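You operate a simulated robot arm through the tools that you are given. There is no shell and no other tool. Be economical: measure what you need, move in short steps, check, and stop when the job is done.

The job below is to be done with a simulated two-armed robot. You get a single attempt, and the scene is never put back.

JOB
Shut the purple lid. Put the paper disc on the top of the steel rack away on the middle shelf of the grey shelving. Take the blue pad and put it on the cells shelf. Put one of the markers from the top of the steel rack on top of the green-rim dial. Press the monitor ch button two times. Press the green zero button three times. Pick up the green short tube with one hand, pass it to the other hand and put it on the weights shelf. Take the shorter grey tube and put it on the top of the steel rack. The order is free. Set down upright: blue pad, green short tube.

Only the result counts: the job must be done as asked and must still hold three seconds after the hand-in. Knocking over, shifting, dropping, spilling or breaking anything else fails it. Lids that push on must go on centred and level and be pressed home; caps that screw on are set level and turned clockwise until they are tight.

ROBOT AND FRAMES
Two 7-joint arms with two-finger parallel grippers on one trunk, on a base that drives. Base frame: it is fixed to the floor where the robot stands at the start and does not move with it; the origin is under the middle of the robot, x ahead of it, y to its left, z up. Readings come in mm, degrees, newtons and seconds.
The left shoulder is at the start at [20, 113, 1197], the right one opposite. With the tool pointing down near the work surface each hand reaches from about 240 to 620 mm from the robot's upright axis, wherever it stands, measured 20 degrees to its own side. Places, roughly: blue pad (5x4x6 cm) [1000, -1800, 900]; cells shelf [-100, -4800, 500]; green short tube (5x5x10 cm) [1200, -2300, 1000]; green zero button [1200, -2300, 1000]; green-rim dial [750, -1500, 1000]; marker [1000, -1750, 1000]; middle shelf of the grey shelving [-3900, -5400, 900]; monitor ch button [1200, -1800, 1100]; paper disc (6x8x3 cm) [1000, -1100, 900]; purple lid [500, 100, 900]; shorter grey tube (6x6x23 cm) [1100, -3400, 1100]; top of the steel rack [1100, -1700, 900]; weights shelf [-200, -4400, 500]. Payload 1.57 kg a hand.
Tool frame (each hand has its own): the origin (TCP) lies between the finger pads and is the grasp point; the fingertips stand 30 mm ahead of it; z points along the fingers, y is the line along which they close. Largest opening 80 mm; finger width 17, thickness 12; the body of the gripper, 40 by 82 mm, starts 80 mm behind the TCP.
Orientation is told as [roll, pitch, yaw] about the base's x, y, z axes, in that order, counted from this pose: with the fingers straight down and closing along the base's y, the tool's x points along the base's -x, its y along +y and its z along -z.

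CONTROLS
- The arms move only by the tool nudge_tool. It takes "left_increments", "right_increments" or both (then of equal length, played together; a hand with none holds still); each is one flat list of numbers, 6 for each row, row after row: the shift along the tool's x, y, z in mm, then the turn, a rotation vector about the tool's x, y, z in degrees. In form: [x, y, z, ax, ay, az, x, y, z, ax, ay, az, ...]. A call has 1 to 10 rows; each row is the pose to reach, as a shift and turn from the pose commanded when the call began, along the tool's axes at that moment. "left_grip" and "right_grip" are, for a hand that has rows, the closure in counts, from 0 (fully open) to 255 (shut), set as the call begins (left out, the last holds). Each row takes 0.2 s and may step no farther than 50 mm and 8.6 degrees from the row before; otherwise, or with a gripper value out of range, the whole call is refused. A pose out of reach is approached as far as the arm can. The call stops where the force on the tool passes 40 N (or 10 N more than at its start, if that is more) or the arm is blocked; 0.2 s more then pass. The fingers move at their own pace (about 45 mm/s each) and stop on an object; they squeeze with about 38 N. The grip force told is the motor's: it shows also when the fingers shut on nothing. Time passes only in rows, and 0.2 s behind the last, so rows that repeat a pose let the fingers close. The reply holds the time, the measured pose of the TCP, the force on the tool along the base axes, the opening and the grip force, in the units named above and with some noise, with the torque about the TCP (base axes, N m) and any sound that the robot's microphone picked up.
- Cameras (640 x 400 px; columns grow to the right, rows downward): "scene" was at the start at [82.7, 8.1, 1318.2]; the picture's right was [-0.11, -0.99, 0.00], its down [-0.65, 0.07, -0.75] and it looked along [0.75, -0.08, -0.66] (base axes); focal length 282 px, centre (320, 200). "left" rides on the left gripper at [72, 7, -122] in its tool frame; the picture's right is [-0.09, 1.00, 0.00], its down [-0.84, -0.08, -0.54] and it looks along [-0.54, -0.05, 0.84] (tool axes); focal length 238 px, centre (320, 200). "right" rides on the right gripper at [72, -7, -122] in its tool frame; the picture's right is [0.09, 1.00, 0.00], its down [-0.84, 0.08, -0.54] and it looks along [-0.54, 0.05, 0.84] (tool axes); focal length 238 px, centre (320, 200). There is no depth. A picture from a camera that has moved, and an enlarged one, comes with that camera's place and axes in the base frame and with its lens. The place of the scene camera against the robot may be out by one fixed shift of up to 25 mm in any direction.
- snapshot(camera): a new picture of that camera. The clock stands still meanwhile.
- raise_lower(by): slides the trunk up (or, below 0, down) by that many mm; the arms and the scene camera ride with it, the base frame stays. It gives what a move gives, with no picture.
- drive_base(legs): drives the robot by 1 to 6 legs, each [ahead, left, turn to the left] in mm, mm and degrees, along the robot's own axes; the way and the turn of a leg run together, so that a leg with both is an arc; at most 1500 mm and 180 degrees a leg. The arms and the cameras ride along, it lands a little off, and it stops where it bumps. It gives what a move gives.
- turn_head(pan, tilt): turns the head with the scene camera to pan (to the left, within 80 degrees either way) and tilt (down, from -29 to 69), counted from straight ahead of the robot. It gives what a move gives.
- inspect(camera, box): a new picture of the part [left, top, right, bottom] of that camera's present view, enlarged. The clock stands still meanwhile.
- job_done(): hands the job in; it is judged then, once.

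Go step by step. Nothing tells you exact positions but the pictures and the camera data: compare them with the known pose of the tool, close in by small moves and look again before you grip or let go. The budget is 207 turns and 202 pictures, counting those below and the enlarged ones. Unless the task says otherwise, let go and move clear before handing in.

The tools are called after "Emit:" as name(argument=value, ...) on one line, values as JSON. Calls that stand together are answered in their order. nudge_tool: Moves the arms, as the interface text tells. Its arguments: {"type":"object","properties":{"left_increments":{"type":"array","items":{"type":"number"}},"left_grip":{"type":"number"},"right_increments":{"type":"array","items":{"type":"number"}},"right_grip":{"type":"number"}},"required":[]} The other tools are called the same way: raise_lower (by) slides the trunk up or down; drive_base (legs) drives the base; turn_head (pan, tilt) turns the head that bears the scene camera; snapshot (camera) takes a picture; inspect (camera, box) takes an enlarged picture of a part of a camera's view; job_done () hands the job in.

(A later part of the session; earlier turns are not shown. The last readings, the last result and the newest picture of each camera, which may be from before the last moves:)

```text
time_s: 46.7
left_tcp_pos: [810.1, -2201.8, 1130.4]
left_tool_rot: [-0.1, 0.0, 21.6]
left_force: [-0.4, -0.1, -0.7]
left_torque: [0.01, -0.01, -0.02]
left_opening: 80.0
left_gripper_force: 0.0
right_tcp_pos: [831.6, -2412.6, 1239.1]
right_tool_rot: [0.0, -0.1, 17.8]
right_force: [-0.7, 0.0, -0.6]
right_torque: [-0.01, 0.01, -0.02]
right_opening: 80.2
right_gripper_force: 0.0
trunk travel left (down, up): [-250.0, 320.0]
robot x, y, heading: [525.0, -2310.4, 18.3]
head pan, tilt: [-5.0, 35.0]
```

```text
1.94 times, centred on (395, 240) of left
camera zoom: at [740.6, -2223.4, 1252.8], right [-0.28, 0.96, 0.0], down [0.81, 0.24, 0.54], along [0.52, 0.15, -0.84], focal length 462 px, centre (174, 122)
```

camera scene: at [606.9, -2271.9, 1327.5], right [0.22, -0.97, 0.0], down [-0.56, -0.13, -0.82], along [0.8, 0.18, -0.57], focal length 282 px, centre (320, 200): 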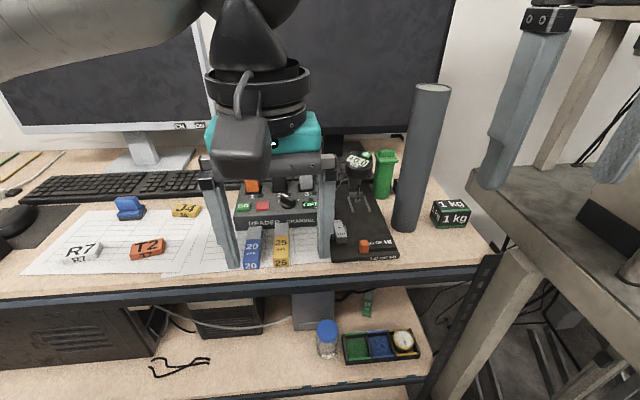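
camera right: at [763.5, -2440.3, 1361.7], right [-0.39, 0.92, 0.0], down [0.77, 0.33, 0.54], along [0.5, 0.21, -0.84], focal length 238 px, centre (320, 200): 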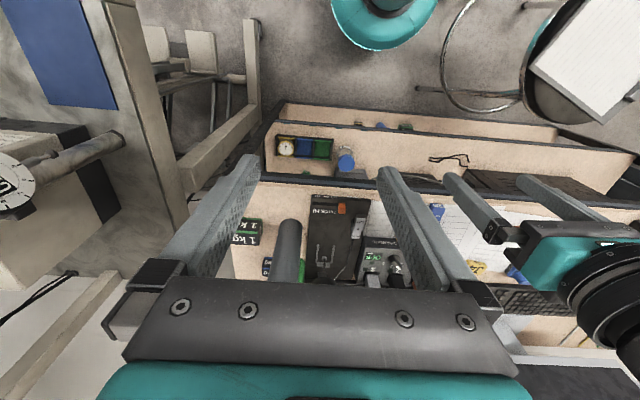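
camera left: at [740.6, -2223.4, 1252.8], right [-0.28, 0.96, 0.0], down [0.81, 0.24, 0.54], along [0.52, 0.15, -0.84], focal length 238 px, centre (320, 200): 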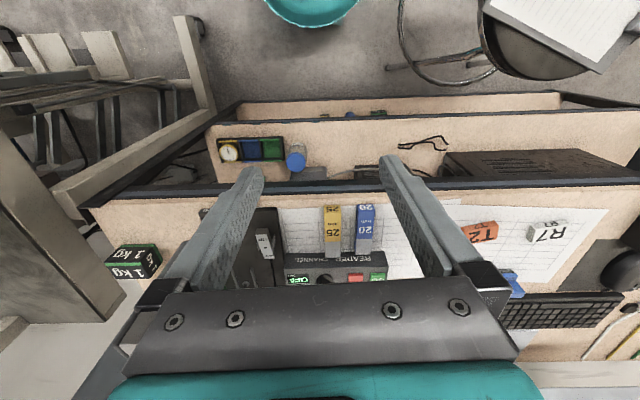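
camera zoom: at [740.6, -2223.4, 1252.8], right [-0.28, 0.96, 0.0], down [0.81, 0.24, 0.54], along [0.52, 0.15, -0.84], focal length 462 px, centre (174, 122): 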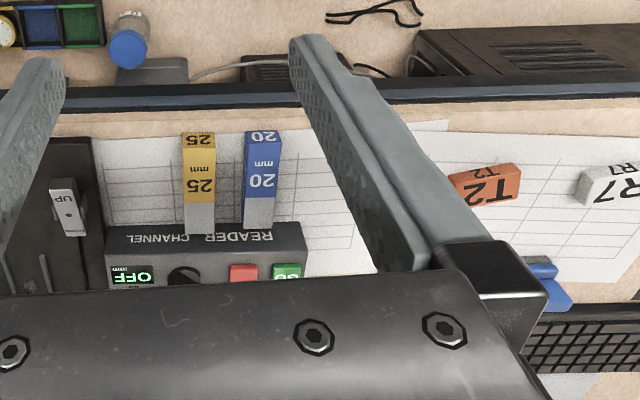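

The zero button is the green "0" on the digital indicator head; T2 (orange marker) is near [964, −1800, 865] and lines up with the left gripper's yaw. I drive 160 mm ahead, then move the left hand above T2.

Emit:
drive_base(legs=[[160, 0, 0]])

Emit:
nudge_tool(left_increments=[-16, 41, 0, 0, 0, 0, -33, 82, 0, 0, 0, 0, -49, 123, 0, 0, 0, 0, -66, 164, 10, 0, 0, 0, -82, 205, 40, 0, 0, 0, -98, 246, 70, 0, 0, 0, -115, 287, 90, 0, 0, 0, -131, 327, 110, 0, 0, 0])

Emit:
snapshot(camera="left")

Emit:
snapshot(camera="scene")

```text
time_s: 48.1
left_tcp_pos: [963.4, -2152.8, 1131.3]
left_tool_rot: [-0.1, 0.1, 21.5]
left_force: [0.2, 0.0, -0.3]
left_torque: [-0.02, 0.03, -0.01]
left_opening: 79.8
left_gripper_force: 0.1
right_tcp_pos: [983.7, -2363.7, 1240.1]
right_tool_rot: [0.0, 0.1, 17.9]
right_force: [0.4, -0.5, 0.0]
right_torque: [0.02, -0.01, -0.02]
right_opening: 80.0
right_gripper_force: 0.0
trunk travel left (down, up): [-250.0, 320.0]
robot x, y, heading: [679.1, -2259.6, 18.3]
head pan, tilt: [-5.0, 35.0]
```

```text
refused: row 5 steps farther than a row can; nothing moved
```

```text
167 pictures are left
camera left: at [894.8, -2173.9, 1252.6], right [-0.28, 0.96, 0.0], down [0.81, 0.24, 0.54], along [0.52, 0.15, -0.84], focal length 238 px, centre (320, 200)
```

left: 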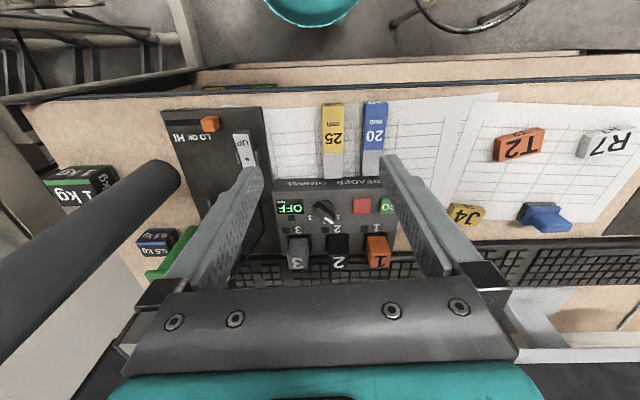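

```text
166 pictures are left
camera scene: at [761.1, -2222.3, 1327.4], right [0.22, -0.97, 0.0], down [-0.56, -0.13, -0.82], along [0.8, 0.18, -0.57], focal length 282 px, centre (320, 200)
```

scene: 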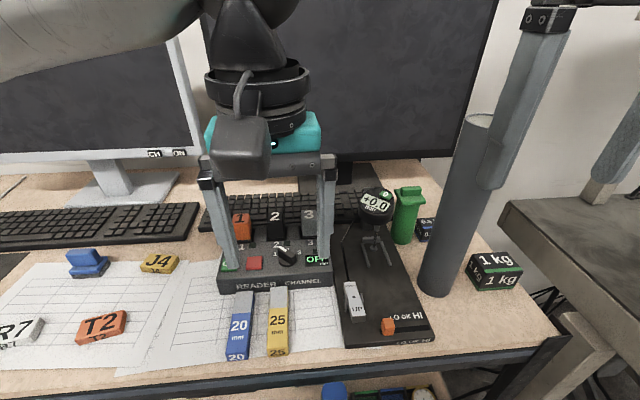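

Emit:
nudge_tool(left_increments=[-12, 40, 14, 0, 0, 0, -24, 80, 28, 0, 0, 0, -36, 120, 42, 0, 0, 0, -48, 160, 56, 0, 0, 0, -60, 200, 70, 0, 0, 0, -72, 240, 84, 0, 0, 0, -84, 280, 98, 0, 0, 0, -95, 318, 110, 0, 0, 0])

Emit:
snapshot(camera="left")

Emit:
snapshot(camera="scene")

```text
time_s: 49.9
left_tcp_pos: [935.0, -1824.3, 1017.7]
left_tool_rot: [0.0, 0.1, 21.5]
left_force: [-0.1, -0.1, -1.0]
left_torque: [0.01, 0.0, -0.02]
left_opening: 80.2
left_gripper_force: 0.0
right_tcp_pos: [983.4, -2361.8, 1241.6]
right_tool_rot: [0.0, -0.1, 18.0]
right_force: [-0.3, 0.9, 0.0]
right_torque: [0.01, -0.03, -0.04]
right_opening: 80.1
right_gripper_force: 0.0
trunk travel left (down, up): [-250.0, 320.0]
robot x, y, heading: [673.9, -2265.4, 17.7]
head pan, tilt: [-5.0, 35.0]
```

```text
165 pictures are left
camera left: at [866.1, -1844.2, 1140.6], right [-0.28, 0.96, 0.0], down [0.81, 0.23, 0.54], along [0.52, 0.15, -0.84], focal length 238 px, centre (320, 200)
```

left: 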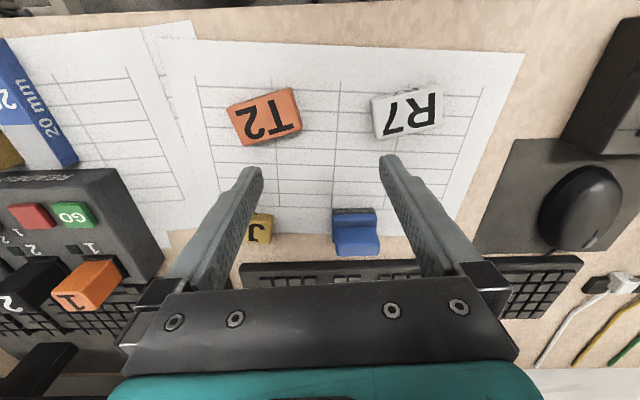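

```text
164 pictures are left
camera scene: at [760.1, -2222.2, 1327.5], right [0.22, -0.97, 0.0], down [-0.56, -0.13, -0.82], along [0.8, 0.18, -0.57], focal length 282 px, centre (320, 200)
```

scene: 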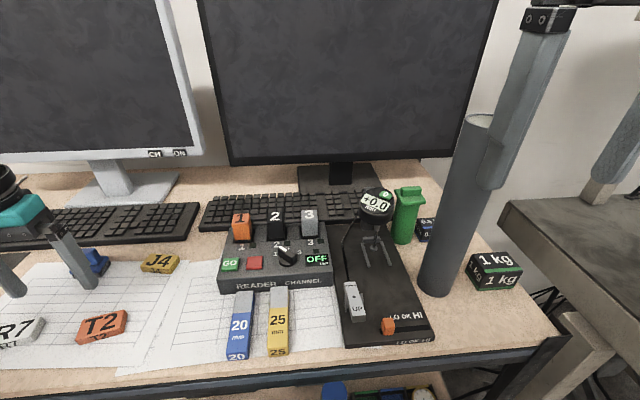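

The two left-camera views agree on a table top near z≈910, with T2 at about [931, −1876] turned ~33°. I move over it and look again.

Emit:
nudge_tool(left_increments=[11, -23, 10, 0, 0, -5.5, 23, -47, 25, 0, 0, -11])

Emit:
snapshot(camera="left")

```text
time_s: 50.5
left_tcp_pos: [928.5, -1876.8, 993.2]
left_tool_rot: [-0.1, -0.1, 32.7]
left_force: [-0.5, -0.8, -0.1]
left_torque: [0.02, 0.0, 0.02]
left_opening: 80.1
left_gripper_force: 0.1
right_tcp_pos: [981.9, -2365.1, 1241.1]
right_tool_rot: [0.1, 0.0, 17.8]
right_force: [0.6, 0.0, -0.1]
right_torque: [-0.02, 0.01, 0.01]
right_opening: 80.2
right_gripper_force: 0.1
trunk travel left (down, up): [-250.0, 320.0]
robot x, y, heading: [675.1, -2259.2, 18.3]
head pan, tilt: [-5.0, 35.0]
```

```text
163 pictures are left
camera left: at [865.7, -1910.8, 1116.4], right [-0.46, 0.89, 0.0], down [0.75, 0.39, 0.54], along [0.48, 0.25, -0.84], focal length 238 px, centre (320, 200)
```

left: 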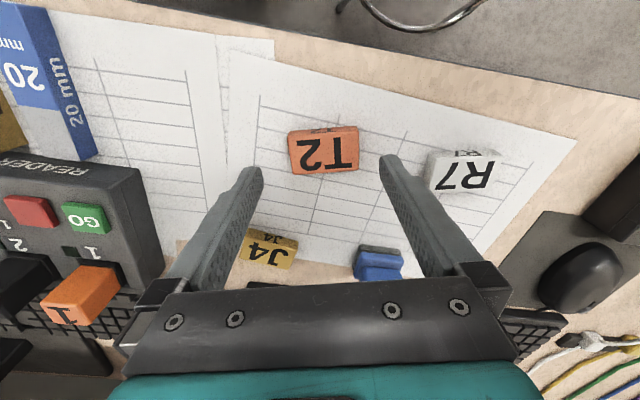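

Emit:
nudge_tool(left_increments=[-3, 5, 20, 0, 0, -4.5, -3, 5, 43, 0, 0, -4.5])

Emit:
snapshot(camera="left")

```text
time_s: 51.1
left_tcp_pos: [928.1, -1870.1, 949.4]
left_tool_rot: [0.0, 0.0, 37.1]
left_force: [-0.3, 0.2, 0.0]
left_torque: [0.01, -0.01, 0.03]
left_opening: 80.0
left_gripper_force: 0.0
right_tcp_pos: [984.2, -2364.7, 1239.8]
right_tool_rot: [-0.1, 0.0, 17.9]
right_force: [-0.6, -0.3, -1.2]
right_torque: [0.01, 0.0, -0.03]
right_opening: 80.1
right_gripper_force: 0.0
trunk travel left (down, up): [-250.0, 320.0]
robot x, y, heading: [675.2, -2262.6, 17.9]
head pan, tilt: [-5.0, 35.0]
```

```text
162 pictures are left
camera left: at [868.1, -1908.5, 1072.9], right [-0.53, 0.85, 0.0], down [0.71, 0.44, 0.54], along [0.46, 0.28, -0.84], focal length 238 px, centre (320, 200)
```

left: 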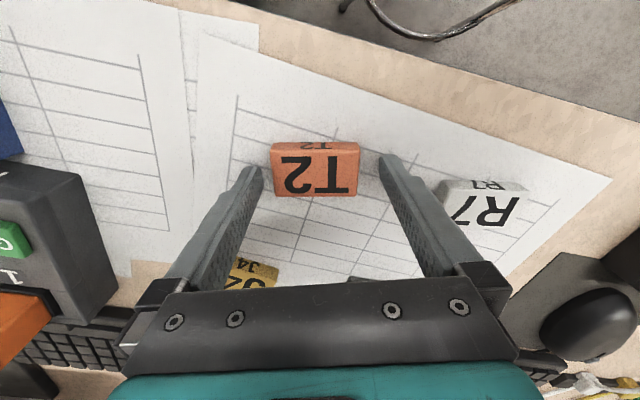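

Centred over T2. I lower a little and close.

Emit:
nudge_tool(left_increments=[-1, -3, 5, 0, 0, 0, -1, -3, 9, 0, 0, 0, -1, -3, 9, 0, 0, 0])

Emit:
nudge_tool(left_increments=[0, 0, 0, 0, 0, 0, 0, 0, 0, 0, 0, 0, 0, 0, 0, 0, 0, 0], left_grip=255)

Emit:
snapshot(camera="left")

```text
time_s: 51.7
left_tcp_pos: [931.2, -1870.7, 949.8]
left_tool_rot: [0.1, -0.3, 37.0]
left_force: [-10.1, -6.3, 16.2]
left_torque: [-0.21, 0.46, 0.06]
left_opening: 78.5
left_gripper_force: 0.0
right_tcp_pos: [981.9, -2365.2, 1241.6]
right_tool_rot: [0.0, -0.2, 18.0]
right_force: [-0.4, -0.3, 0.1]
right_torque: [-0.03, 0.01, -0.03]
right_opening: 80.0
right_gripper_force: 0.0
trunk travel left (down, up): [-250.0, 320.0]
robot x, y, heading: [673.4, -2260.1, 17.7]
head pan, tilt: [-5.0, 35.0]
stopped in row 2 (left hand): the force on the tool passed its limit at 46 N (the readings are from after the stop); the commanded pose is now the measured one
```

```text
time_s: 52.5
left_tcp_pos: [933.4, -1867.9, 950.2]
left_tool_rot: [0.0, -0.6, 37.3]
left_force: [-1.4, 4.2, 27.0]
left_torque: [0.18, 0.36, 0.01]
left_opening: 55.7
left_gripper_force: 27.5
right_tcp_pos: [981.9, -2365.3, 1240.7]
right_tool_rot: [0.0, -0.1, 17.9]
right_force: [0.8, 0.6, 0.8]
right_torque: [-0.02, 0.01, 0.01]
right_opening: 79.7
right_gripper_force: 0.1
trunk travel left (down, up): [-250.0, 320.0]
robot x, y, heading: [672.5, -2262.6, 17.7]
head pan, tilt: [-5.0, 35.0]
```

```text
161 pictures are left
camera left: at [870.4, -1908.2, 1071.4], right [-0.53, 0.85, 0.0], down [0.71, 0.44, 0.55], along [0.47, 0.29, -0.83], focal length 238 px, centre (320, 200)
```

left: 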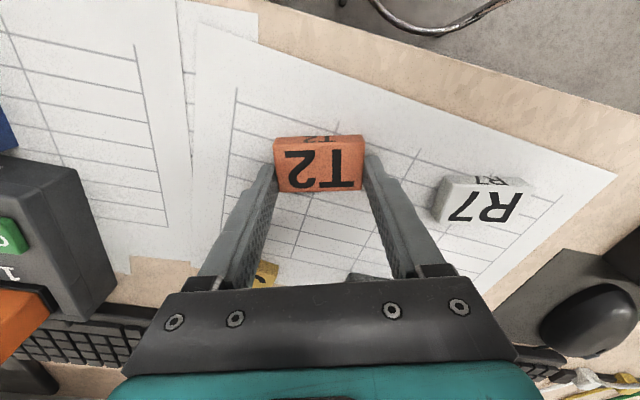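

The table top is at z≈919 and T2 is gripped (55.7 mm). I lift it, then look at the zero indicator.

Emit:
nudge_tool(left_increments=[0, 0, -10, 0, 0, 0, 0, 0, -50, 0, 0, 0, 0, 0, -100, 0, 0, 0, 0, 0, -140, 0, 0, 0])

Emit:
turn_head(pan=-10, tilt=38)

Emit:
snapshot(camera="scene")

Emit:
snapshot(camera="right")

Emit:
snapshot(camera="left")

```text
time_s: 53.5
left_tcp_pos: [930.8, -1870.6, 1088.7]
left_tool_rot: [0.1, -0.2, 37.0]
left_force: [-0.5, 0.6, 0.3]
left_torque: [0.03, 0.01, -0.02]
left_opening: 55.4
left_gripper_force: 37.6
right_tcp_pos: [983.0, -2364.6, 1239.7]
right_tool_rot: [0.0, 0.0, 17.9]
right_force: [0.4, 0.6, 0.5]
right_torque: [0.0, -0.06, -0.02]
right_opening: 79.9
right_gripper_force: 0.1
trunk travel left (down, up): [-250.0, 320.0]
robot x, y, heading: [677.3, -2261.3, 18.0]
head pan, tilt: [-5.0, 35.0]
```

```text
time_s: 54.2
left_tcp_pos: [932.5, -1869.1, 1087.4]
left_tool_rot: [0.0, -0.3, 37.2]
left_force: [-0.1, -0.4, 0.9]
left_torque: [0.0, -0.03, 0.0]
left_opening: 55.3
left_gripper_force: 37.6
right_tcp_pos: [982.6, -2364.5, 1241.8]
right_tool_rot: [-0.1, -0.1, 18.0]
right_force: [-1.0, -0.8, -0.1]
right_torque: [-0.02, 0.01, 0.05]
right_opening: 79.9
right_gripper_force: 0.0
trunk travel left (down, up): [-250.0, 320.0]
robot x, y, heading: [675.2, -2265.2, 18.1]
head pan, tilt: [-10.0, 38.0]
```

```text
160 pictures are left
camera scene: at [759.7, -2230.3, 1322.9], right [0.14, -0.99, 0.0], down [-0.61, -0.08, -0.79], along [0.78, 0.11, -0.62], focal length 282 px, centre (320, 200)
```

scene: 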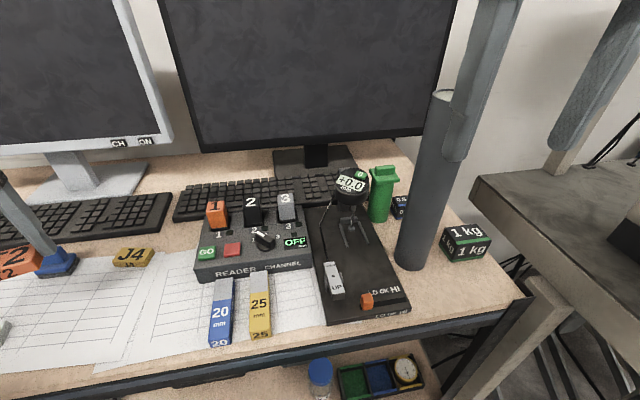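

```text
159 pictures are left
camera right: at [916.5, -2390.9, 1361.7], right [-0.39, 0.92, 0.0], down [0.77, 0.33, 0.54], along [0.5, 0.21, -0.84], focal length 238 px, centre (320, 200)
```

right: 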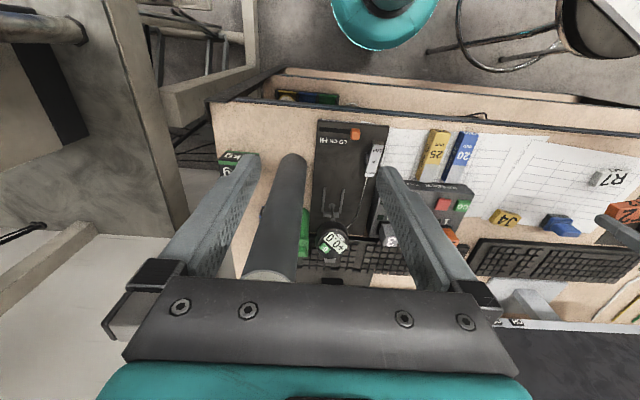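

```text
158 pictures are left
camera left: at [870.5, -1908.7, 1209.8], right [-0.53, 0.85, 0.0], down [0.71, 0.44, 0.55], along [0.46, 0.29, -0.84], focal length 238 px, centre (320, 200)
```

left: 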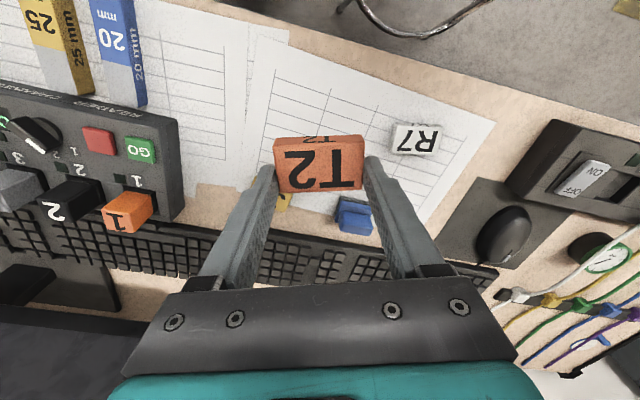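

Emit:
inspect(camera="right", box=[270, 190, 400, 280])

Emit:
inspect(camera="scene", box=[300, 140, 430, 250])

```text
4.44 times, centred on (335, 235) of right
camera zoom: at [916.5, -2390.9, 1361.7], right [-0.39, 0.92, 0.0], down [0.77, 0.33, 0.54], along [0.5, 0.21, -0.84], focal length 1059 px, centre (253, 44)
```

zoom: 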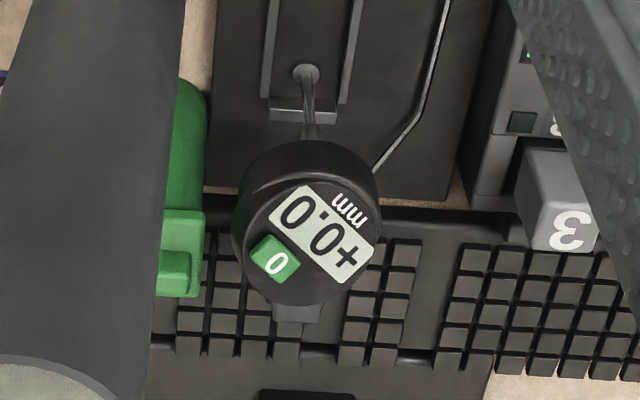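

```text
3.64 times, centred on (365, 195) of scene
camera zoom: at [759.7, -2230.3, 1322.9], right [0.14, -0.99, 0.0], down [-0.61, -0.08, -0.79], along [0.78, 0.11, -0.62], focal length 1025 px, centre (156, 218)
```

zoom: 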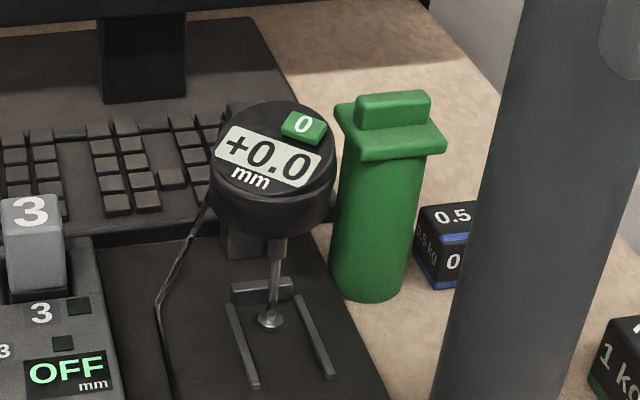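

The zero button is near [1235, −2245, 1002]. The tall grey tube (top ≈1203) is close to my right arm's path, so I raise the trunk first and approach from above.

Emit:
raise_lower(by=150)

Emit:
nudge_tool(right_increments=[-40, 20, 0, 0, 0, 0, -80, 35, 0, 0, 0, 0, -126, 35, 0, 0, 0, 0, -172, 35, 0, 0, 0, 0, -220, 35, 0, 0, 0, 0, -260, 35, 0, 0, 0, 0, -276, 35, 40, 0, 0, 0, -276, 35, 85, 0, 0, 0, -276, 35, 130, 0, 0, 0, -276, 35, 175, 0, 0, 0], right_grip=255)

Emit:
snapshot(camera="right")

Emit:
snapshot(camera="scene")

```text
time_s: 55.9
left_tcp_pos: [932.9, -1869.9, 1239.7]
left_tool_rot: [0.0, -0.3, 37.0]
left_force: [-0.2, -0.6, -1.1]
left_torque: [0.01, 0.0, -0.02]
left_opening: 54.9
left_gripper_force: 38.2
right_tcp_pos: [982.8, -2364.4, 1390.8]
right_tool_rot: [0.1, -0.1, 18.0]
right_force: [-0.3, 0.3, -0.9]
right_torque: [0.0, 0.05, 0.0]
right_opening: 80.2
right_gripper_force: 0.0
trunk travel left (down, up): [-400.0, 170.0]
robot x, y, heading: [672.0, -2261.9, 18.2]
head pan, tilt: [-10.0, 38.0]
```

```text
time_s: 58.1
left_tcp_pos: [931.9, -1869.3, 1239.1]
left_tool_rot: [0.0, -0.3, 37.0]
left_force: [-0.3, 0.3, 0.0]
left_torque: [0.0, -0.03, -0.01]
left_opening: 54.9
left_gripper_force: 37.9
right_tcp_pos: [1233.5, -2245.1, 1212.3]
right_tool_rot: [-0.1, 0.0, 17.9]
right_force: [-0.6, 0.5, 0.8]
right_torque: [0.05, 0.02, 0.0]
right_opening: 0.0
right_gripper_force: 21.7
trunk travel left (down, up): [-400.0, 170.0]
robot x, y, heading: [676.7, -2262.7, 18.1]
head pan, tilt: [-10.0, 38.0]
```

```text
155 pictures are left
camera right: at [1167.4, -2271.8, 1334.9], right [-0.39, 0.92, 0.0], down [0.77, 0.33, 0.54], along [0.5, 0.21, -0.84], focal length 238 px, centre (320, 200)
```

right: 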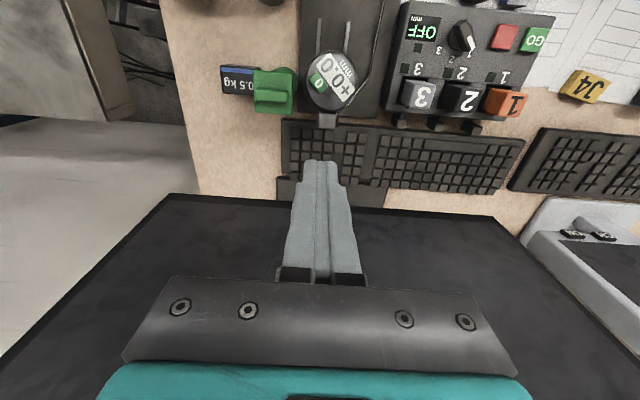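

```text
154 pictures are left
camera scene: at [760.0, -2230.2, 1472.9], right [0.14, -0.99, 0.0], down [-0.61, -0.08, -0.79], along [0.78, 0.11, -0.62], focal length 282 px, centre (320, 200)
```

scene: 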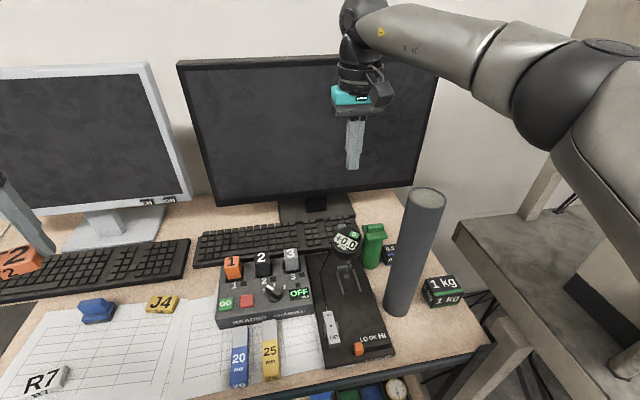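

Two views from the right camera put the button at [1199, −2261, 1042]. I move above it and look.

Emit:
nudge_tool(right_increments=[19, -2, 0, 0, 0, 0, 37.7, -4.6, 30, 0, 0, 0, 37.7, -4.6, 75, 0, 0, 0, 37.7, -4.6, 115, 0, 0, 0])

Emit:
inspect(camera="right", box=[240, 60, 440, 185])

Emit:
inspect(camera="scene", box=[280, 160, 440, 260])

```text
time_s: 59.1
left_tcp_pos: [932.7, -1868.6, 1237.7]
left_tool_rot: [0.0, -0.3, 37.2]
left_force: [-0.2, -0.8, -0.5]
left_torque: [-0.04, 0.02, 0.01]
left_opening: 54.7
left_gripper_force: 37.5
right_tcp_pos: [1201.0, -2261.7, 1097.5]
right_tool_rot: [0.0, -0.1, 17.8]
right_force: [-0.9, 0.5, -0.4]
right_torque: [0.04, -0.06, -0.01]
right_opening: 0.0
right_gripper_force: 20.7
trunk travel left (down, up): [-400.0, 170.0]
robot x, y, heading: [675.2, -2263.9, 17.9]
head pan, tilt: [-10.0, 38.0]
```

```text
3.20 times, centred on (340, 122) of right
camera zoom: at [1134.8, -2289.7, 1218.7], right [-0.39, 0.92, 0.0], down [0.77, 0.33, 0.54], along [0.5, 0.21, -0.84], focal length 763 px, centre (256, 448)
```

zoom: 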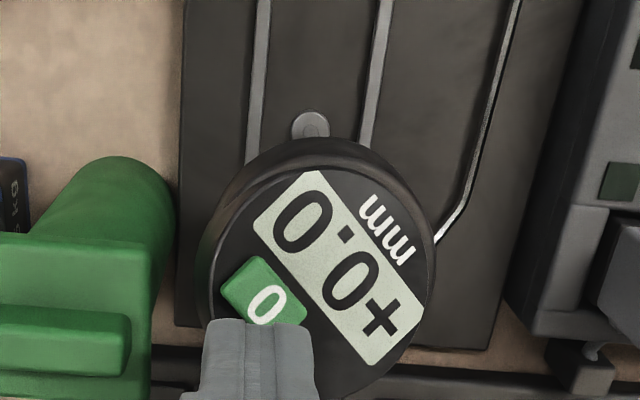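

```text
4.00 times, centred on (360, 210) of scene
camera zoom: at [759.8, -2230.6, 1472.9], right [0.14, -0.99, 0.0], down [-0.61, -0.08, -0.79], along [0.78, 0.11, -0.62], focal length 1128 px, centre (160, 160)
```

zoom: 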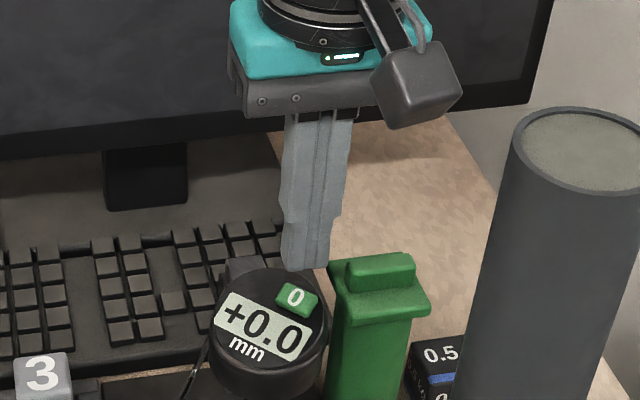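

Emit:
nudge_tool(right_increments=[4, 1, 10, 0, 0, 0, 4, 1, 18, 0, 0, 0, 4, 1, 22, 0, 0, 0, 4, 1, 25, 0, 0, 0, 4, 1, 27, 0, 0, 0])

Emit:
inspect(camera="scene", box=[300, 180, 420, 260])

```text
time_s: 60.3
left_tcp_pos: [931.8, -1869.8, 1237.8]
left_tool_rot: [-0.1, -0.4, 37.1]
left_force: [0.2, -0.5, 0.5]
left_torque: [-0.02, 0.01, -0.02]
left_opening: 54.8
left_gripper_force: 37.7
right_tcp_pos: [1196.9, -2262.2, 1075.3]
right_tool_rot: [0.0, -0.2, 17.9]
right_force: [1.0, -0.8, 5.5]
right_torque: [-0.05, -0.07, 0.02]
right_opening: 0.3
right_gripper_force: 21.0
trunk travel left (down, up): [-400.0, 170.0]
robot x, y, heading: [678.1, -2263.8, 18.1]
head pan, tilt: [-10.0, 38.0]
heard: click
```

```text
5.00 times, centred on (360, 220) of scene
camera zoom: at [759.5, -2230.6, 1473.0], right [0.14, -0.99, 0.0], down [-0.61, -0.08, -0.79], along [0.78, 0.11, -0.62], focal length 1410 px, centre (120, 100)
```

zoom: 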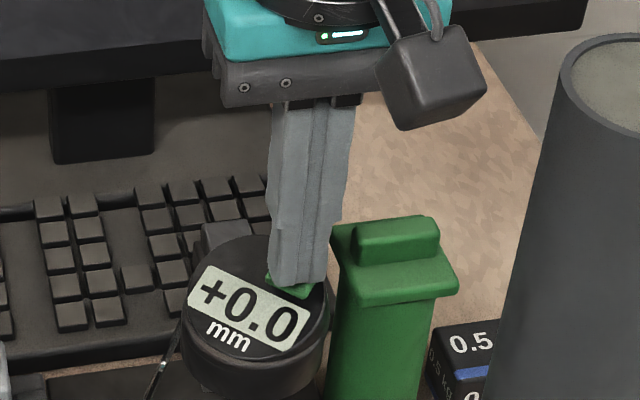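

A click was heard – first zero press. I release and press again.

Emit:
nudge_tool(right_increments=[0, 0, -12, 0, 0, 0, 0, 0, -12, 0, 0, 0, 0, 0, -4, 0, 0, 0, 0, 0, -2, 0, 0, 0, 0, 0, 0, 0, 0, 0])

Emit:
nudge_tool(right_increments=[0, 0, -12, 0, 0, 0, 0, 0, -12, 0, 0, 0, 0, 0, -4, 0, 0, 0, 0, 0, -2, 0, 0, 0, 0, 0, 0, 0, 0, 0])

```text
time_s: 61.5
left_tcp_pos: [930.9, -1870.0, 1238.7]
left_tool_rot: [0.0, -0.3, 37.1]
left_force: [0.4, 0.3, -0.8]
left_torque: [0.01, -0.02, -0.03]
left_opening: 54.7
left_gripper_force: 38.2
right_tcp_pos: [1197.2, -2262.8, 1073.8]
right_tool_rot: [0.0, -0.2, 17.9]
right_force: [3.0, -1.2, 5.6]
right_torque: [-0.02, -0.13, 0.01]
right_opening: 0.0
right_gripper_force: 21.5
trunk travel left (down, up): [-400.0, 170.0]
robot x, y, heading: [677.5, -2261.9, 18.1]
head pan, tilt: [-10.0, 38.0]
heard: click
```

```text
time_s: 62.7
left_tcp_pos: [931.8, -1869.0, 1238.7]
left_tool_rot: [0.0, -0.4, 37.1]
left_force: [-0.3, -0.8, 0.4]
left_torque: [0.0, -0.01, 0.0]
left_opening: 54.7
left_gripper_force: 38.5
right_tcp_pos: [1196.1, -2262.2, 1074.8]
right_tool_rot: [0.0, -0.2, 17.9]
right_force: [1.5, -2.2, 4.7]
right_torque: [-0.09, -0.08, 0.0]
right_opening: 0.0
right_gripper_force: 21.6
trunk travel left (down, up): [-400.0, 170.0]
robot x, y, heading: [672.4, -2261.7, 18.2]
head pan, tilt: [-10.0, 38.0]
heard: click
```

Three clicks: zero is done. I withdraw the right hand up and back, bring the left hand (holding T2) inward, and drive round to the logger side.

Emit:
nudge_tool(right_increments=[0, 0, -45, 0, 0, 0, 0, 0, -90, 0, 0, 0, 0, 0, -135, 0, 0, 0, 0, 0, -180, 0, 0, 0, 0, 0, -225, 0, 0, 0, 30, 0, -260, 0, 0, 0, 75, 0, -270, 0, 0, 0, 120, 0, -270, 0, 0, 0, 165, 0, -270, 0, 0, 0, 210, 0, -270, 0, 0, 0], left_increments=[0, 0, 0, 0, 0, 0, 12, -34, 0, 0, 0, 0, 24, -68, 0, 0, 0, 0, 36, -102, 0, 0, 0, 0, 47, -136, 0, 0, 0, 0, 47, -136, 0, 0, 0, 0, 47, -136, 0, 0, 0, 0, 47, -136, 0, 0, 0, 0, 47, -136, 0, 0, 0, 0, 47, -136, 0, 0, 0, 0])

Emit:
drive_base(legs=[[-560, 0, 0], [0, 930, 0]])

Emit:
turn_head(pan=-15, tilt=45)

Emit:
snapshot(camera="scene")

```text
time_s: 64.9
left_tcp_pos: [975.4, -2007.4, 1238.7]
left_tool_rot: [0.0, -0.4, 37.1]
left_force: [-0.5, 0.4, -0.7]
left_torque: [0.0, -0.02, 0.01]
left_opening: 54.6
left_gripper_force: 37.8
right_tcp_pos: [997.0, -2326.5, 1344.4]
right_tool_rot: [0.0, -0.1, 17.9]
right_force: [0.6, -0.2, -0.6]
right_torque: [0.01, -0.05, 0.03]
right_opening: 0.0
right_gripper_force: 21.3
trunk travel left (down, up): [-400.0, 170.0]
robot x, y, heading: [676.8, -2261.6, 17.9]
head pan, tilt: [-10.0, 38.0]
```

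```text
time_s: 72.6
left_tcp_pos: [154.2, -1289.1, 1237.0]
left_tool_rot: [0.0, -0.3, 37.7]
left_force: [0.6, 0.0, 0.0]
left_torque: [-0.04, -0.01, 0.02]
left_opening: 54.7
left_gripper_force: 38.2
right_tcp_pos: [177.9, -1609.5, 1343.6]
right_tool_rot: [0.0, 0.0, 18.5]
right_force: [-0.3, -0.1, 0.6]
right_torque: [-0.01, -0.01, -0.03]
right_opening: 0.0
right_gripper_force: 21.6
trunk travel left (down, up): [-400.0, 170.0]
robot x, y, heading: [-146.2, -1546.3, 18.3]
head pan, tilt: [-10.0, 38.0]
```

```text
time_s: 73.3
left_tcp_pos: [155.0, -1290.6, 1236.6]
left_tool_rot: [0.0, -0.3, 37.7]
left_force: [0.8, 1.4, -0.1]
left_torque: [-0.01, -0.06, 0.05]
left_opening: 54.8
left_gripper_force: 37.6
right_tcp_pos: [179.8, -1608.9, 1342.8]
right_tool_rot: [0.0, -0.1, 18.5]
right_force: [0.5, 0.2, 0.4]
right_torque: [-0.04, 0.03, 0.01]
right_opening: 0.0
right_gripper_force: 22.0
trunk travel left (down, up): [-400.0, 170.0]
robot x, y, heading: [-144.5, -1551.0, 18.2]
head pan, tilt: [-15.0, 45.0]
```

```text
150 pictures are left
camera scene: at [-65.1, -1523.7, 1462.7], right [0.06, -1.0, 0.0], down [-0.71, -0.04, -0.71], along [0.71, 0.04, -0.71], focal length 282 px, centre (320, 200)
```

scene: 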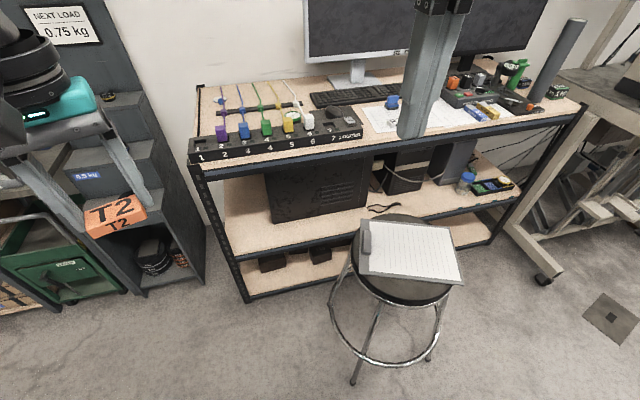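

Emit:
drive_base(legs=[[0, 40, 0], [580, 0, 0]])

Emit:
raise_lower(by=-100)

Emit:
snapshot(camera="scene")

Emit:
snapshot(camera="left")

Emit:
snapshot(camera="right")

```text
time_s: 77.1
left_tcp_pos: [694.5, -1061.8, 1238.0]
left_tool_rot: [0.0, -0.3, 38.1]
left_force: [0.0, -0.3, 0.2]
left_torque: [-0.01, 0.02, 0.01]
left_opening: 54.5
left_gripper_force: 38.1
right_tcp_pos: [720.4, -1380.8, 1344.4]
right_tool_rot: [0.0, 0.0, 18.9]
right_force: [0.0, -0.2, -0.2]
right_torque: [0.0, 0.01, 0.01]
right_opening: 0.0
right_gripper_force: 21.5
trunk travel left (down, up): [-400.0, 170.0]
robot x, y, heading: [398.1, -1324.9, 18.9]
head pan, tilt: [-15.0, 45.0]
```

```text
time_s: 78.4
left_tcp_pos: [693.7, -1061.4, 1138.6]
left_tool_rot: [0.0, -0.4, 38.1]
left_force: [-0.7, 0.6, 0.2]
left_torque: [0.0, -0.01, 0.05]
left_opening: 54.6
left_gripper_force: 37.5
right_tcp_pos: [719.3, -1381.5, 1244.2]
right_tool_rot: [0.0, 0.0, 19.0]
right_force: [0.0, 0.4, 0.2]
right_torque: [0.01, 0.0, 0.01]
right_opening: 0.0
right_gripper_force: 21.4
trunk travel left (down, up): [-300.0, 270.0]
robot x, y, heading: [398.0, -1323.9, 19.0]
head pan, tilt: [-15.0, 45.0]
```

```text
149 pictures are left
camera scene: at [476.4, -1297.3, 1362.7], right [0.07, -1.0, 0.0], down [-0.71, -0.05, -0.71], along [0.71, 0.05, -0.71], focal length 282 px, centre (320, 200)
```

scene: 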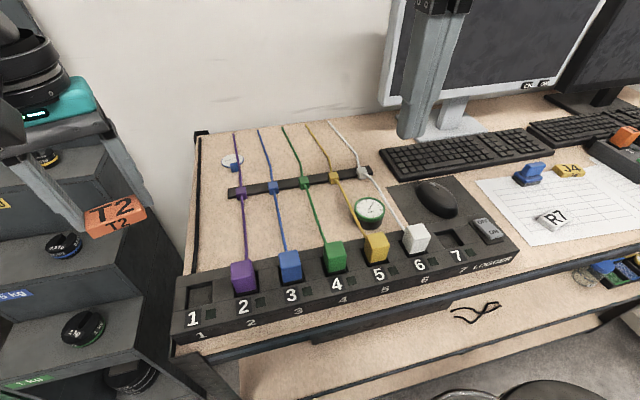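

```text
148 pictures are left
camera left: at [632.4, -1102.7, 1259.8], right [-0.54, 0.84, 0.0], down [0.7, 0.45, 0.55], along [0.46, 0.3, -0.84], focal length 238 px, centre (320, 200)
```

left: 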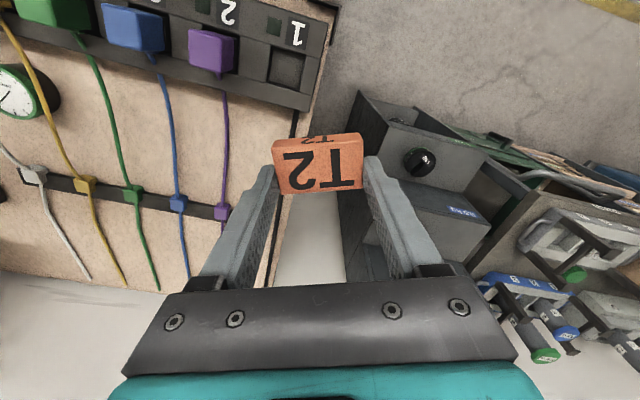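

```text
147 pictures are left
camera right: at [653.7, -1409.5, 1364.7], right [-0.41, 0.91, 0.0], down [0.77, 0.34, 0.54], along [0.49, 0.22, -0.84], focal length 238 px, centre (320, 200)
```

right: 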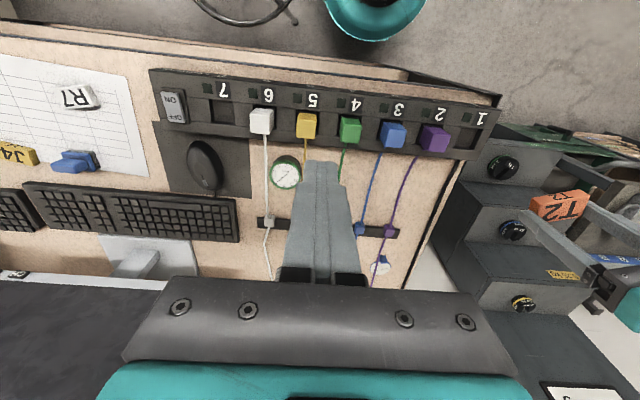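

I'm at the logger side; the dial is near [876, −1386] between the yellow and white cables. A closer look at the cables decides how to turn the marker.

Emit:
inspect(camera="scene", box=[310, 130, 450, 270])

Emit:
inspect(camera="right", box=[230, 90, 400, 280])

Emit:
inspect(camera="scene", box=[200, 130, 280, 210])

```text
2.86 times, centred on (380, 200) of scene
camera zoom: at [476.4, -1297.3, 1362.7], right [0.07, -1.0, 0.0], down [-0.71, -0.05, -0.71], along [0.71, 0.05, -0.71], focal length 806 px, centre (149, 200)
```

zoom: 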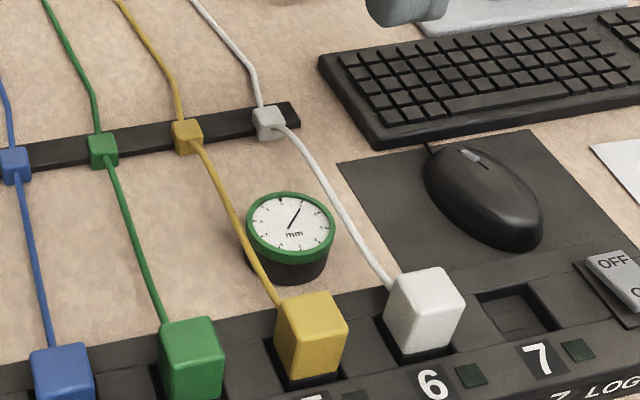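

```text
2.11 times, centred on (315, 185) of right
camera zoom: at [653.7, -1409.5, 1364.7], right [-0.41, 0.91, 0.0], down [0.77, 0.34, 0.54], along [0.49, 0.22, -0.84], focal length 502 px, centre (330, 232)
```

zoom: 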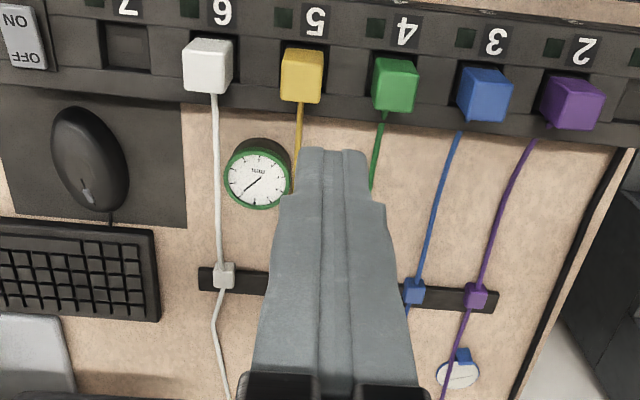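

```text
5.00 times, centred on (240, 170) of scene
camera zoom: at [476.4, -1297.3, 1362.7], right [0.07, -1.0, 0.0], down [-0.71, -0.05, -0.71], along [0.71, 0.05, -0.71], focal length 1410 px, centre (720, 350)
```

zoom: 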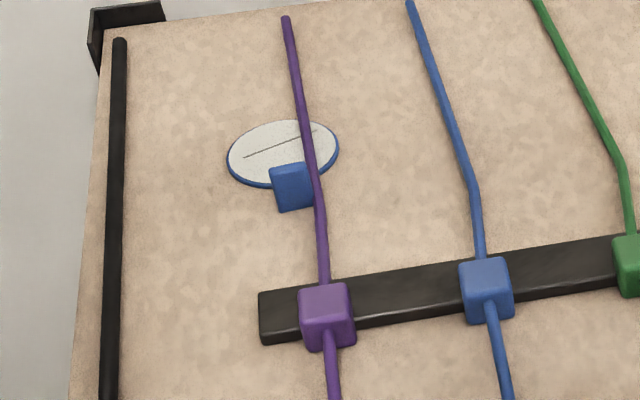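

The marker should go on with the fingers fore-and-aft (between the cables). I move the right hand out of the way and bring T2 over the dial while turning it.

Emit:
nudge_tool(right_increments=[20, -12, -5, 0, 0, 0, 40, -24, -10, 0, 0, 0, 60, -36, -15, 0, 0, 0, 80, -48, -20, 0, 0, 0, 100, -60, -25, 0, 0, 0, 120, -72, -30, 0, 0, 0, 140, -84, -35, 0, 0, 0, 150, -96, -40, 0, 0, 0, 150, -108, -40, 0, 0, 0, 150, -120, -40, 0, 0, 0], left_increments=[0, 0, 0, 0, 0, -7, 6, -40, 0, 0, 0, -14, 12, -80, 5, 0, 0, -21, 18, -120, 10, 0, 0, -28, 25, -165, 20, 0, 0, -35, 32, -210, 30, 0, 0, -42, 38, -250, 35, 0, 0, -49, 45, -290, 40, 0, 0, -56, 51, -330, 45, 0, 0, -63, 57, -368, 50, 0, 0, -70])

Emit:
snapshot(camera="left")

Emit:
snapshot(camera="scene")

```text
time_s: 80.6
left_tcp_pos: [867.9, -1338.8, 1120.1]
left_tool_rot: [-0.4, 0.0, 108.2]
left_force: [0.1, 0.8, 0.6]
left_torque: [-0.05, 0.0, 0.02]
left_opening: 54.5
left_gripper_force: 37.6
left hand out of reach, approached as far as the arm can: row 10
right_tcp_pos: [613.7, -1504.1, 1270.2]
right_tool_rot: [0.0, 0.0, 19.1]
right_force: [-0.2, -0.3, -0.8]
right_torque: [0.03, 0.0, -0.01]
right_opening: 0.1
right_gripper_force: 21.4
right hand out of reach, approached as far as the arm can: row 7, 8, 9, 10
trunk travel left (down, up): [-300.0, 270.0]
robot x, y, heading: [399.9, -1325.4, 18.9]
head pan, tilt: [-15.0, 45.0]
```

```text
143 pictures are left
camera left: at [883.4, -1410.4, 1241.4], right [-0.97, -0.22, -0.01], down [-0.19, 0.82, 0.54], along [-0.12, 0.53, -0.84], focal length 238 px, centre (320, 200)
```

left: 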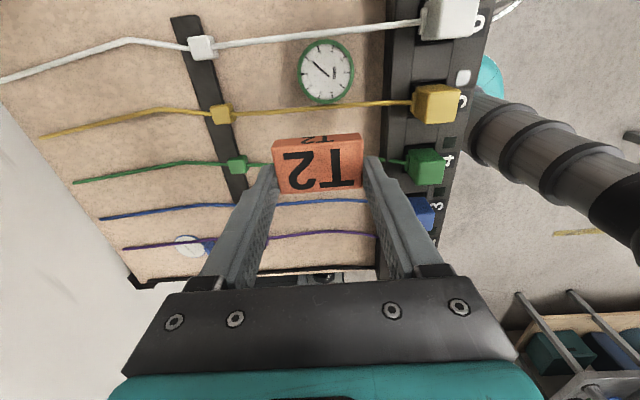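

```text
142 pictures are left
camera scene: at [476.0, -1296.1, 1362.8], right [0.07, -1.0, 0.0], down [-0.71, -0.05, -0.71], along [0.71, 0.05, -0.71], focal length 282 px, centre (320, 200)
```

scene: 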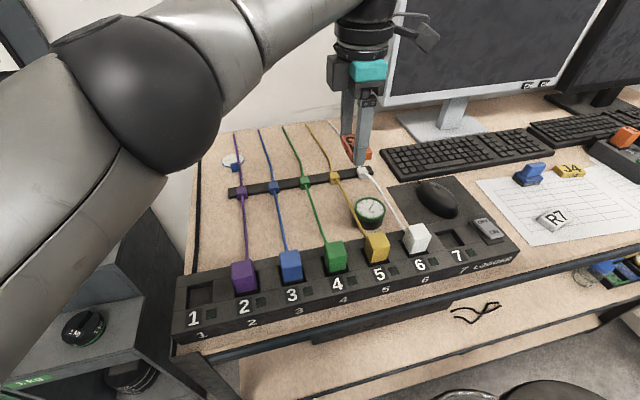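

Emit:
nudge_tool(left_increments=[0, 0, 40, 0, 0, 0, 10, 3, 75, 0, 0, 0, 28, 7, 80, 0, 0, 0, 43, 11, 80, 0, 0, 0])

Emit:
snapshot(camera="left")

```text
time_s: 81.6
left_tcp_pos: [846.7, -1375.1, 1031.2]
left_tool_rot: [-0.4, -0.1, 108.1]
left_force: [-0.8, -0.8, 0.1]
left_torque: [0.04, -0.02, -0.01]
left_opening: 54.6
left_gripper_force: 38.0
left hand out of reach, approached as far as the arm can: row 3, 4
right_tcp_pos: [614.3, -1505.7, 1269.5]
right_tool_rot: [-0.1, -0.1, 19.0]
right_force: [-0.1, 0.0, 0.2]
right_torque: [0.02, 0.0, 0.01]
right_opening: 0.0
right_gripper_force: 21.3
trunk travel left (down, up): [-300.0, 270.0]
robot x, y, heading: [399.1, -1320.6, 18.9]
head pan, tilt: [-15.0, 45.0]
```

```text
141 pictures are left
camera left: at [862.6, -1447.2, 1153.1], right [-0.97, -0.22, -0.01], down [-0.19, 0.82, 0.54], along [-0.12, 0.53, -0.84], focal length 238 px, centre (320, 200)
```

left: 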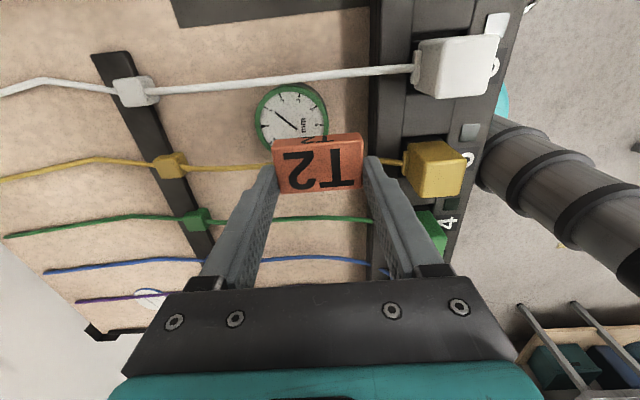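

The arm is at its limit, 25 mm short. I raise the hand, then move the base slightly ahead/right with a small right turn.

Emit:
nudge_tool(left_increments=[0, 0, -40, 0, 0, 0, -30, 0, -70, 0, 0, 0])

Emit:
drive_base(legs=[[12, -25, -6]])

Emit:
snapshot(camera="left")

```text
time_s: 82.2
left_tcp_pos: [837.8, -1343.7, 1101.9]
left_tool_rot: [-0.3, -0.1, 108.1]
left_force: [0.1, -0.6, 0.6]
left_torque: [-0.08, -0.03, 0.01]
left_opening: 54.6
left_gripper_force: 37.4
right_tcp_pos: [615.3, -1502.4, 1271.8]
right_tool_rot: [-0.2, 0.0, 18.9]
right_force: [-1.1, -0.2, 0.2]
right_torque: [-0.01, -0.01, -0.02]
right_opening: 0.0
right_gripper_force: 21.0
trunk travel left (down, up): [-300.0, 270.0]
robot x, y, heading: [397.1, -1325.2, 18.7]
head pan, tilt: [-15.0, 45.0]
```

```text
time_s: 83.2
left_tcp_pos: [851.0, -1411.8, 1100.0]
left_tool_rot: [-0.3, -0.2, 102.1]
left_force: [0.2, -0.4, 0.4]
left_torque: [0.05, 0.03, 0.01]
left_opening: 54.6
left_gripper_force: 38.0
right_tcp_pos: [613.1, -1548.5, 1271.1]
right_tool_rot: [0.0, 0.0, 13.0]
right_force: [1.0, 0.0, 0.2]
right_torque: [0.01, 0.0, 0.04]
right_opening: 0.0
right_gripper_force: 20.8
trunk travel left (down, up): [-300.0, 270.0]
robot x, y, heading: [414.3, -1342.0, 12.8]
head pan, tilt: [-15.0, 45.0]
```

```text
140 pictures are left
camera left: at [859.9, -1485.6, 1222.4], right [-0.99, -0.12, -0.01], down [-0.1, 0.83, 0.54], along [-0.06, 0.54, -0.84], focal length 238 px, centre (320, 200)
```

left: 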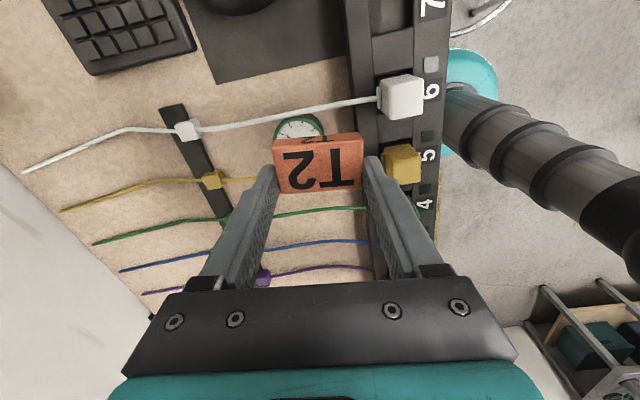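

Emit:
nudge_tool(left_increments=[-24, -26, 5, 0, 0, 0, -24, -26, 50, 0, 0, 0, -24, -26, 92, 0, 0, 0])

Emit:
snapshot(camera="left")

Emit:
inspect(camera="scene", box=[260, 120, 460, 270])

Emit:
snapshot(camera="right")

```text
time_s: 84.0
left_tcp_pos: [873.1, -1381.3, 1009.0]
left_tool_rot: [-0.4, -0.1, 102.1]
left_force: [1.4, -1.0, -0.7]
left_torque: [0.01, -0.01, 0.0]
left_opening: 54.3
left_gripper_force: 38.3
right_tcp_pos: [614.1, -1546.6, 1271.0]
right_tool_rot: [0.0, 0.0, 13.0]
right_force: [-0.8, 0.0, -1.0]
right_torque: [0.0, -0.03, 0.05]
right_opening: 0.1
right_gripper_force: 21.5
trunk travel left (down, up): [-300.0, 270.0]
robot x, y, heading: [414.4, -1340.5, 13.1]
head pan, tilt: [-15.0, 45.0]
```

```text
139 pictures are left
camera left: at [881.5, -1454.5, 1130.2], right [-0.99, -0.12, -0.01], down [-0.1, 0.83, 0.54], along [-0.06, 0.54, -0.84], focal length 238 px, centre (320, 200)
```

left: 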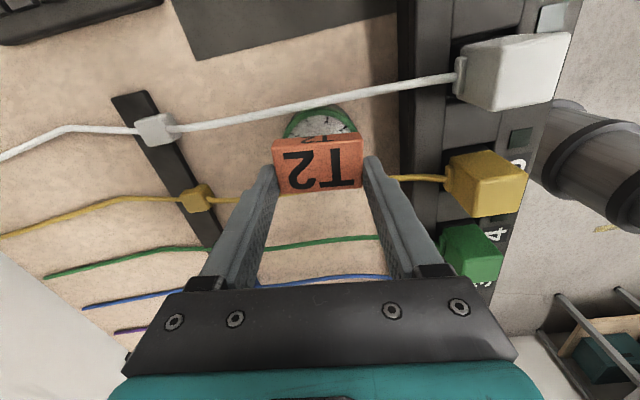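

```text
2.67 times, centred on (360, 195) of scene
camera zoom: at [495.3, -1327.1, 1362.6], right [-0.04, -1.0, 0.0], down [-0.71, 0.03, -0.71], along [0.71, -0.03, -0.71], focal length 752 px, centre (213, 213)
```

zoom: 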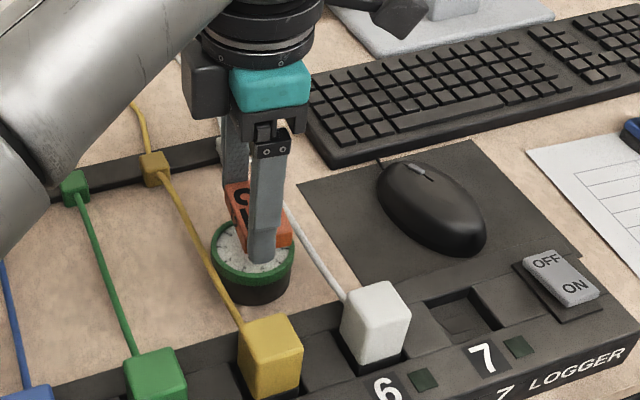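

```text
137 pictures are left
camera right: at [544.7, -1567.8, 1391.8], right [-0.31, 0.95, 0.0], down [0.8, 0.26, 0.54], along [0.52, 0.17, -0.84], focal length 238 px, centre (320, 200)
```

right: 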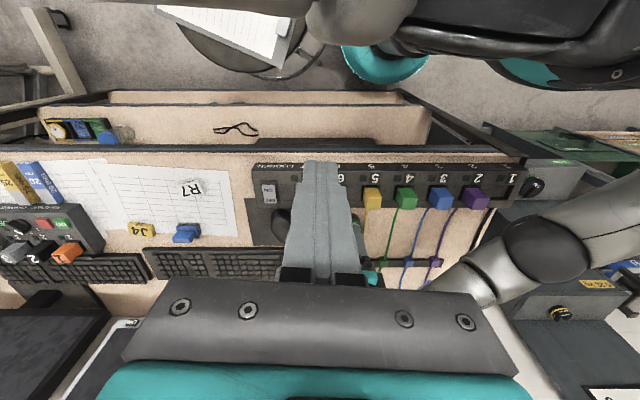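

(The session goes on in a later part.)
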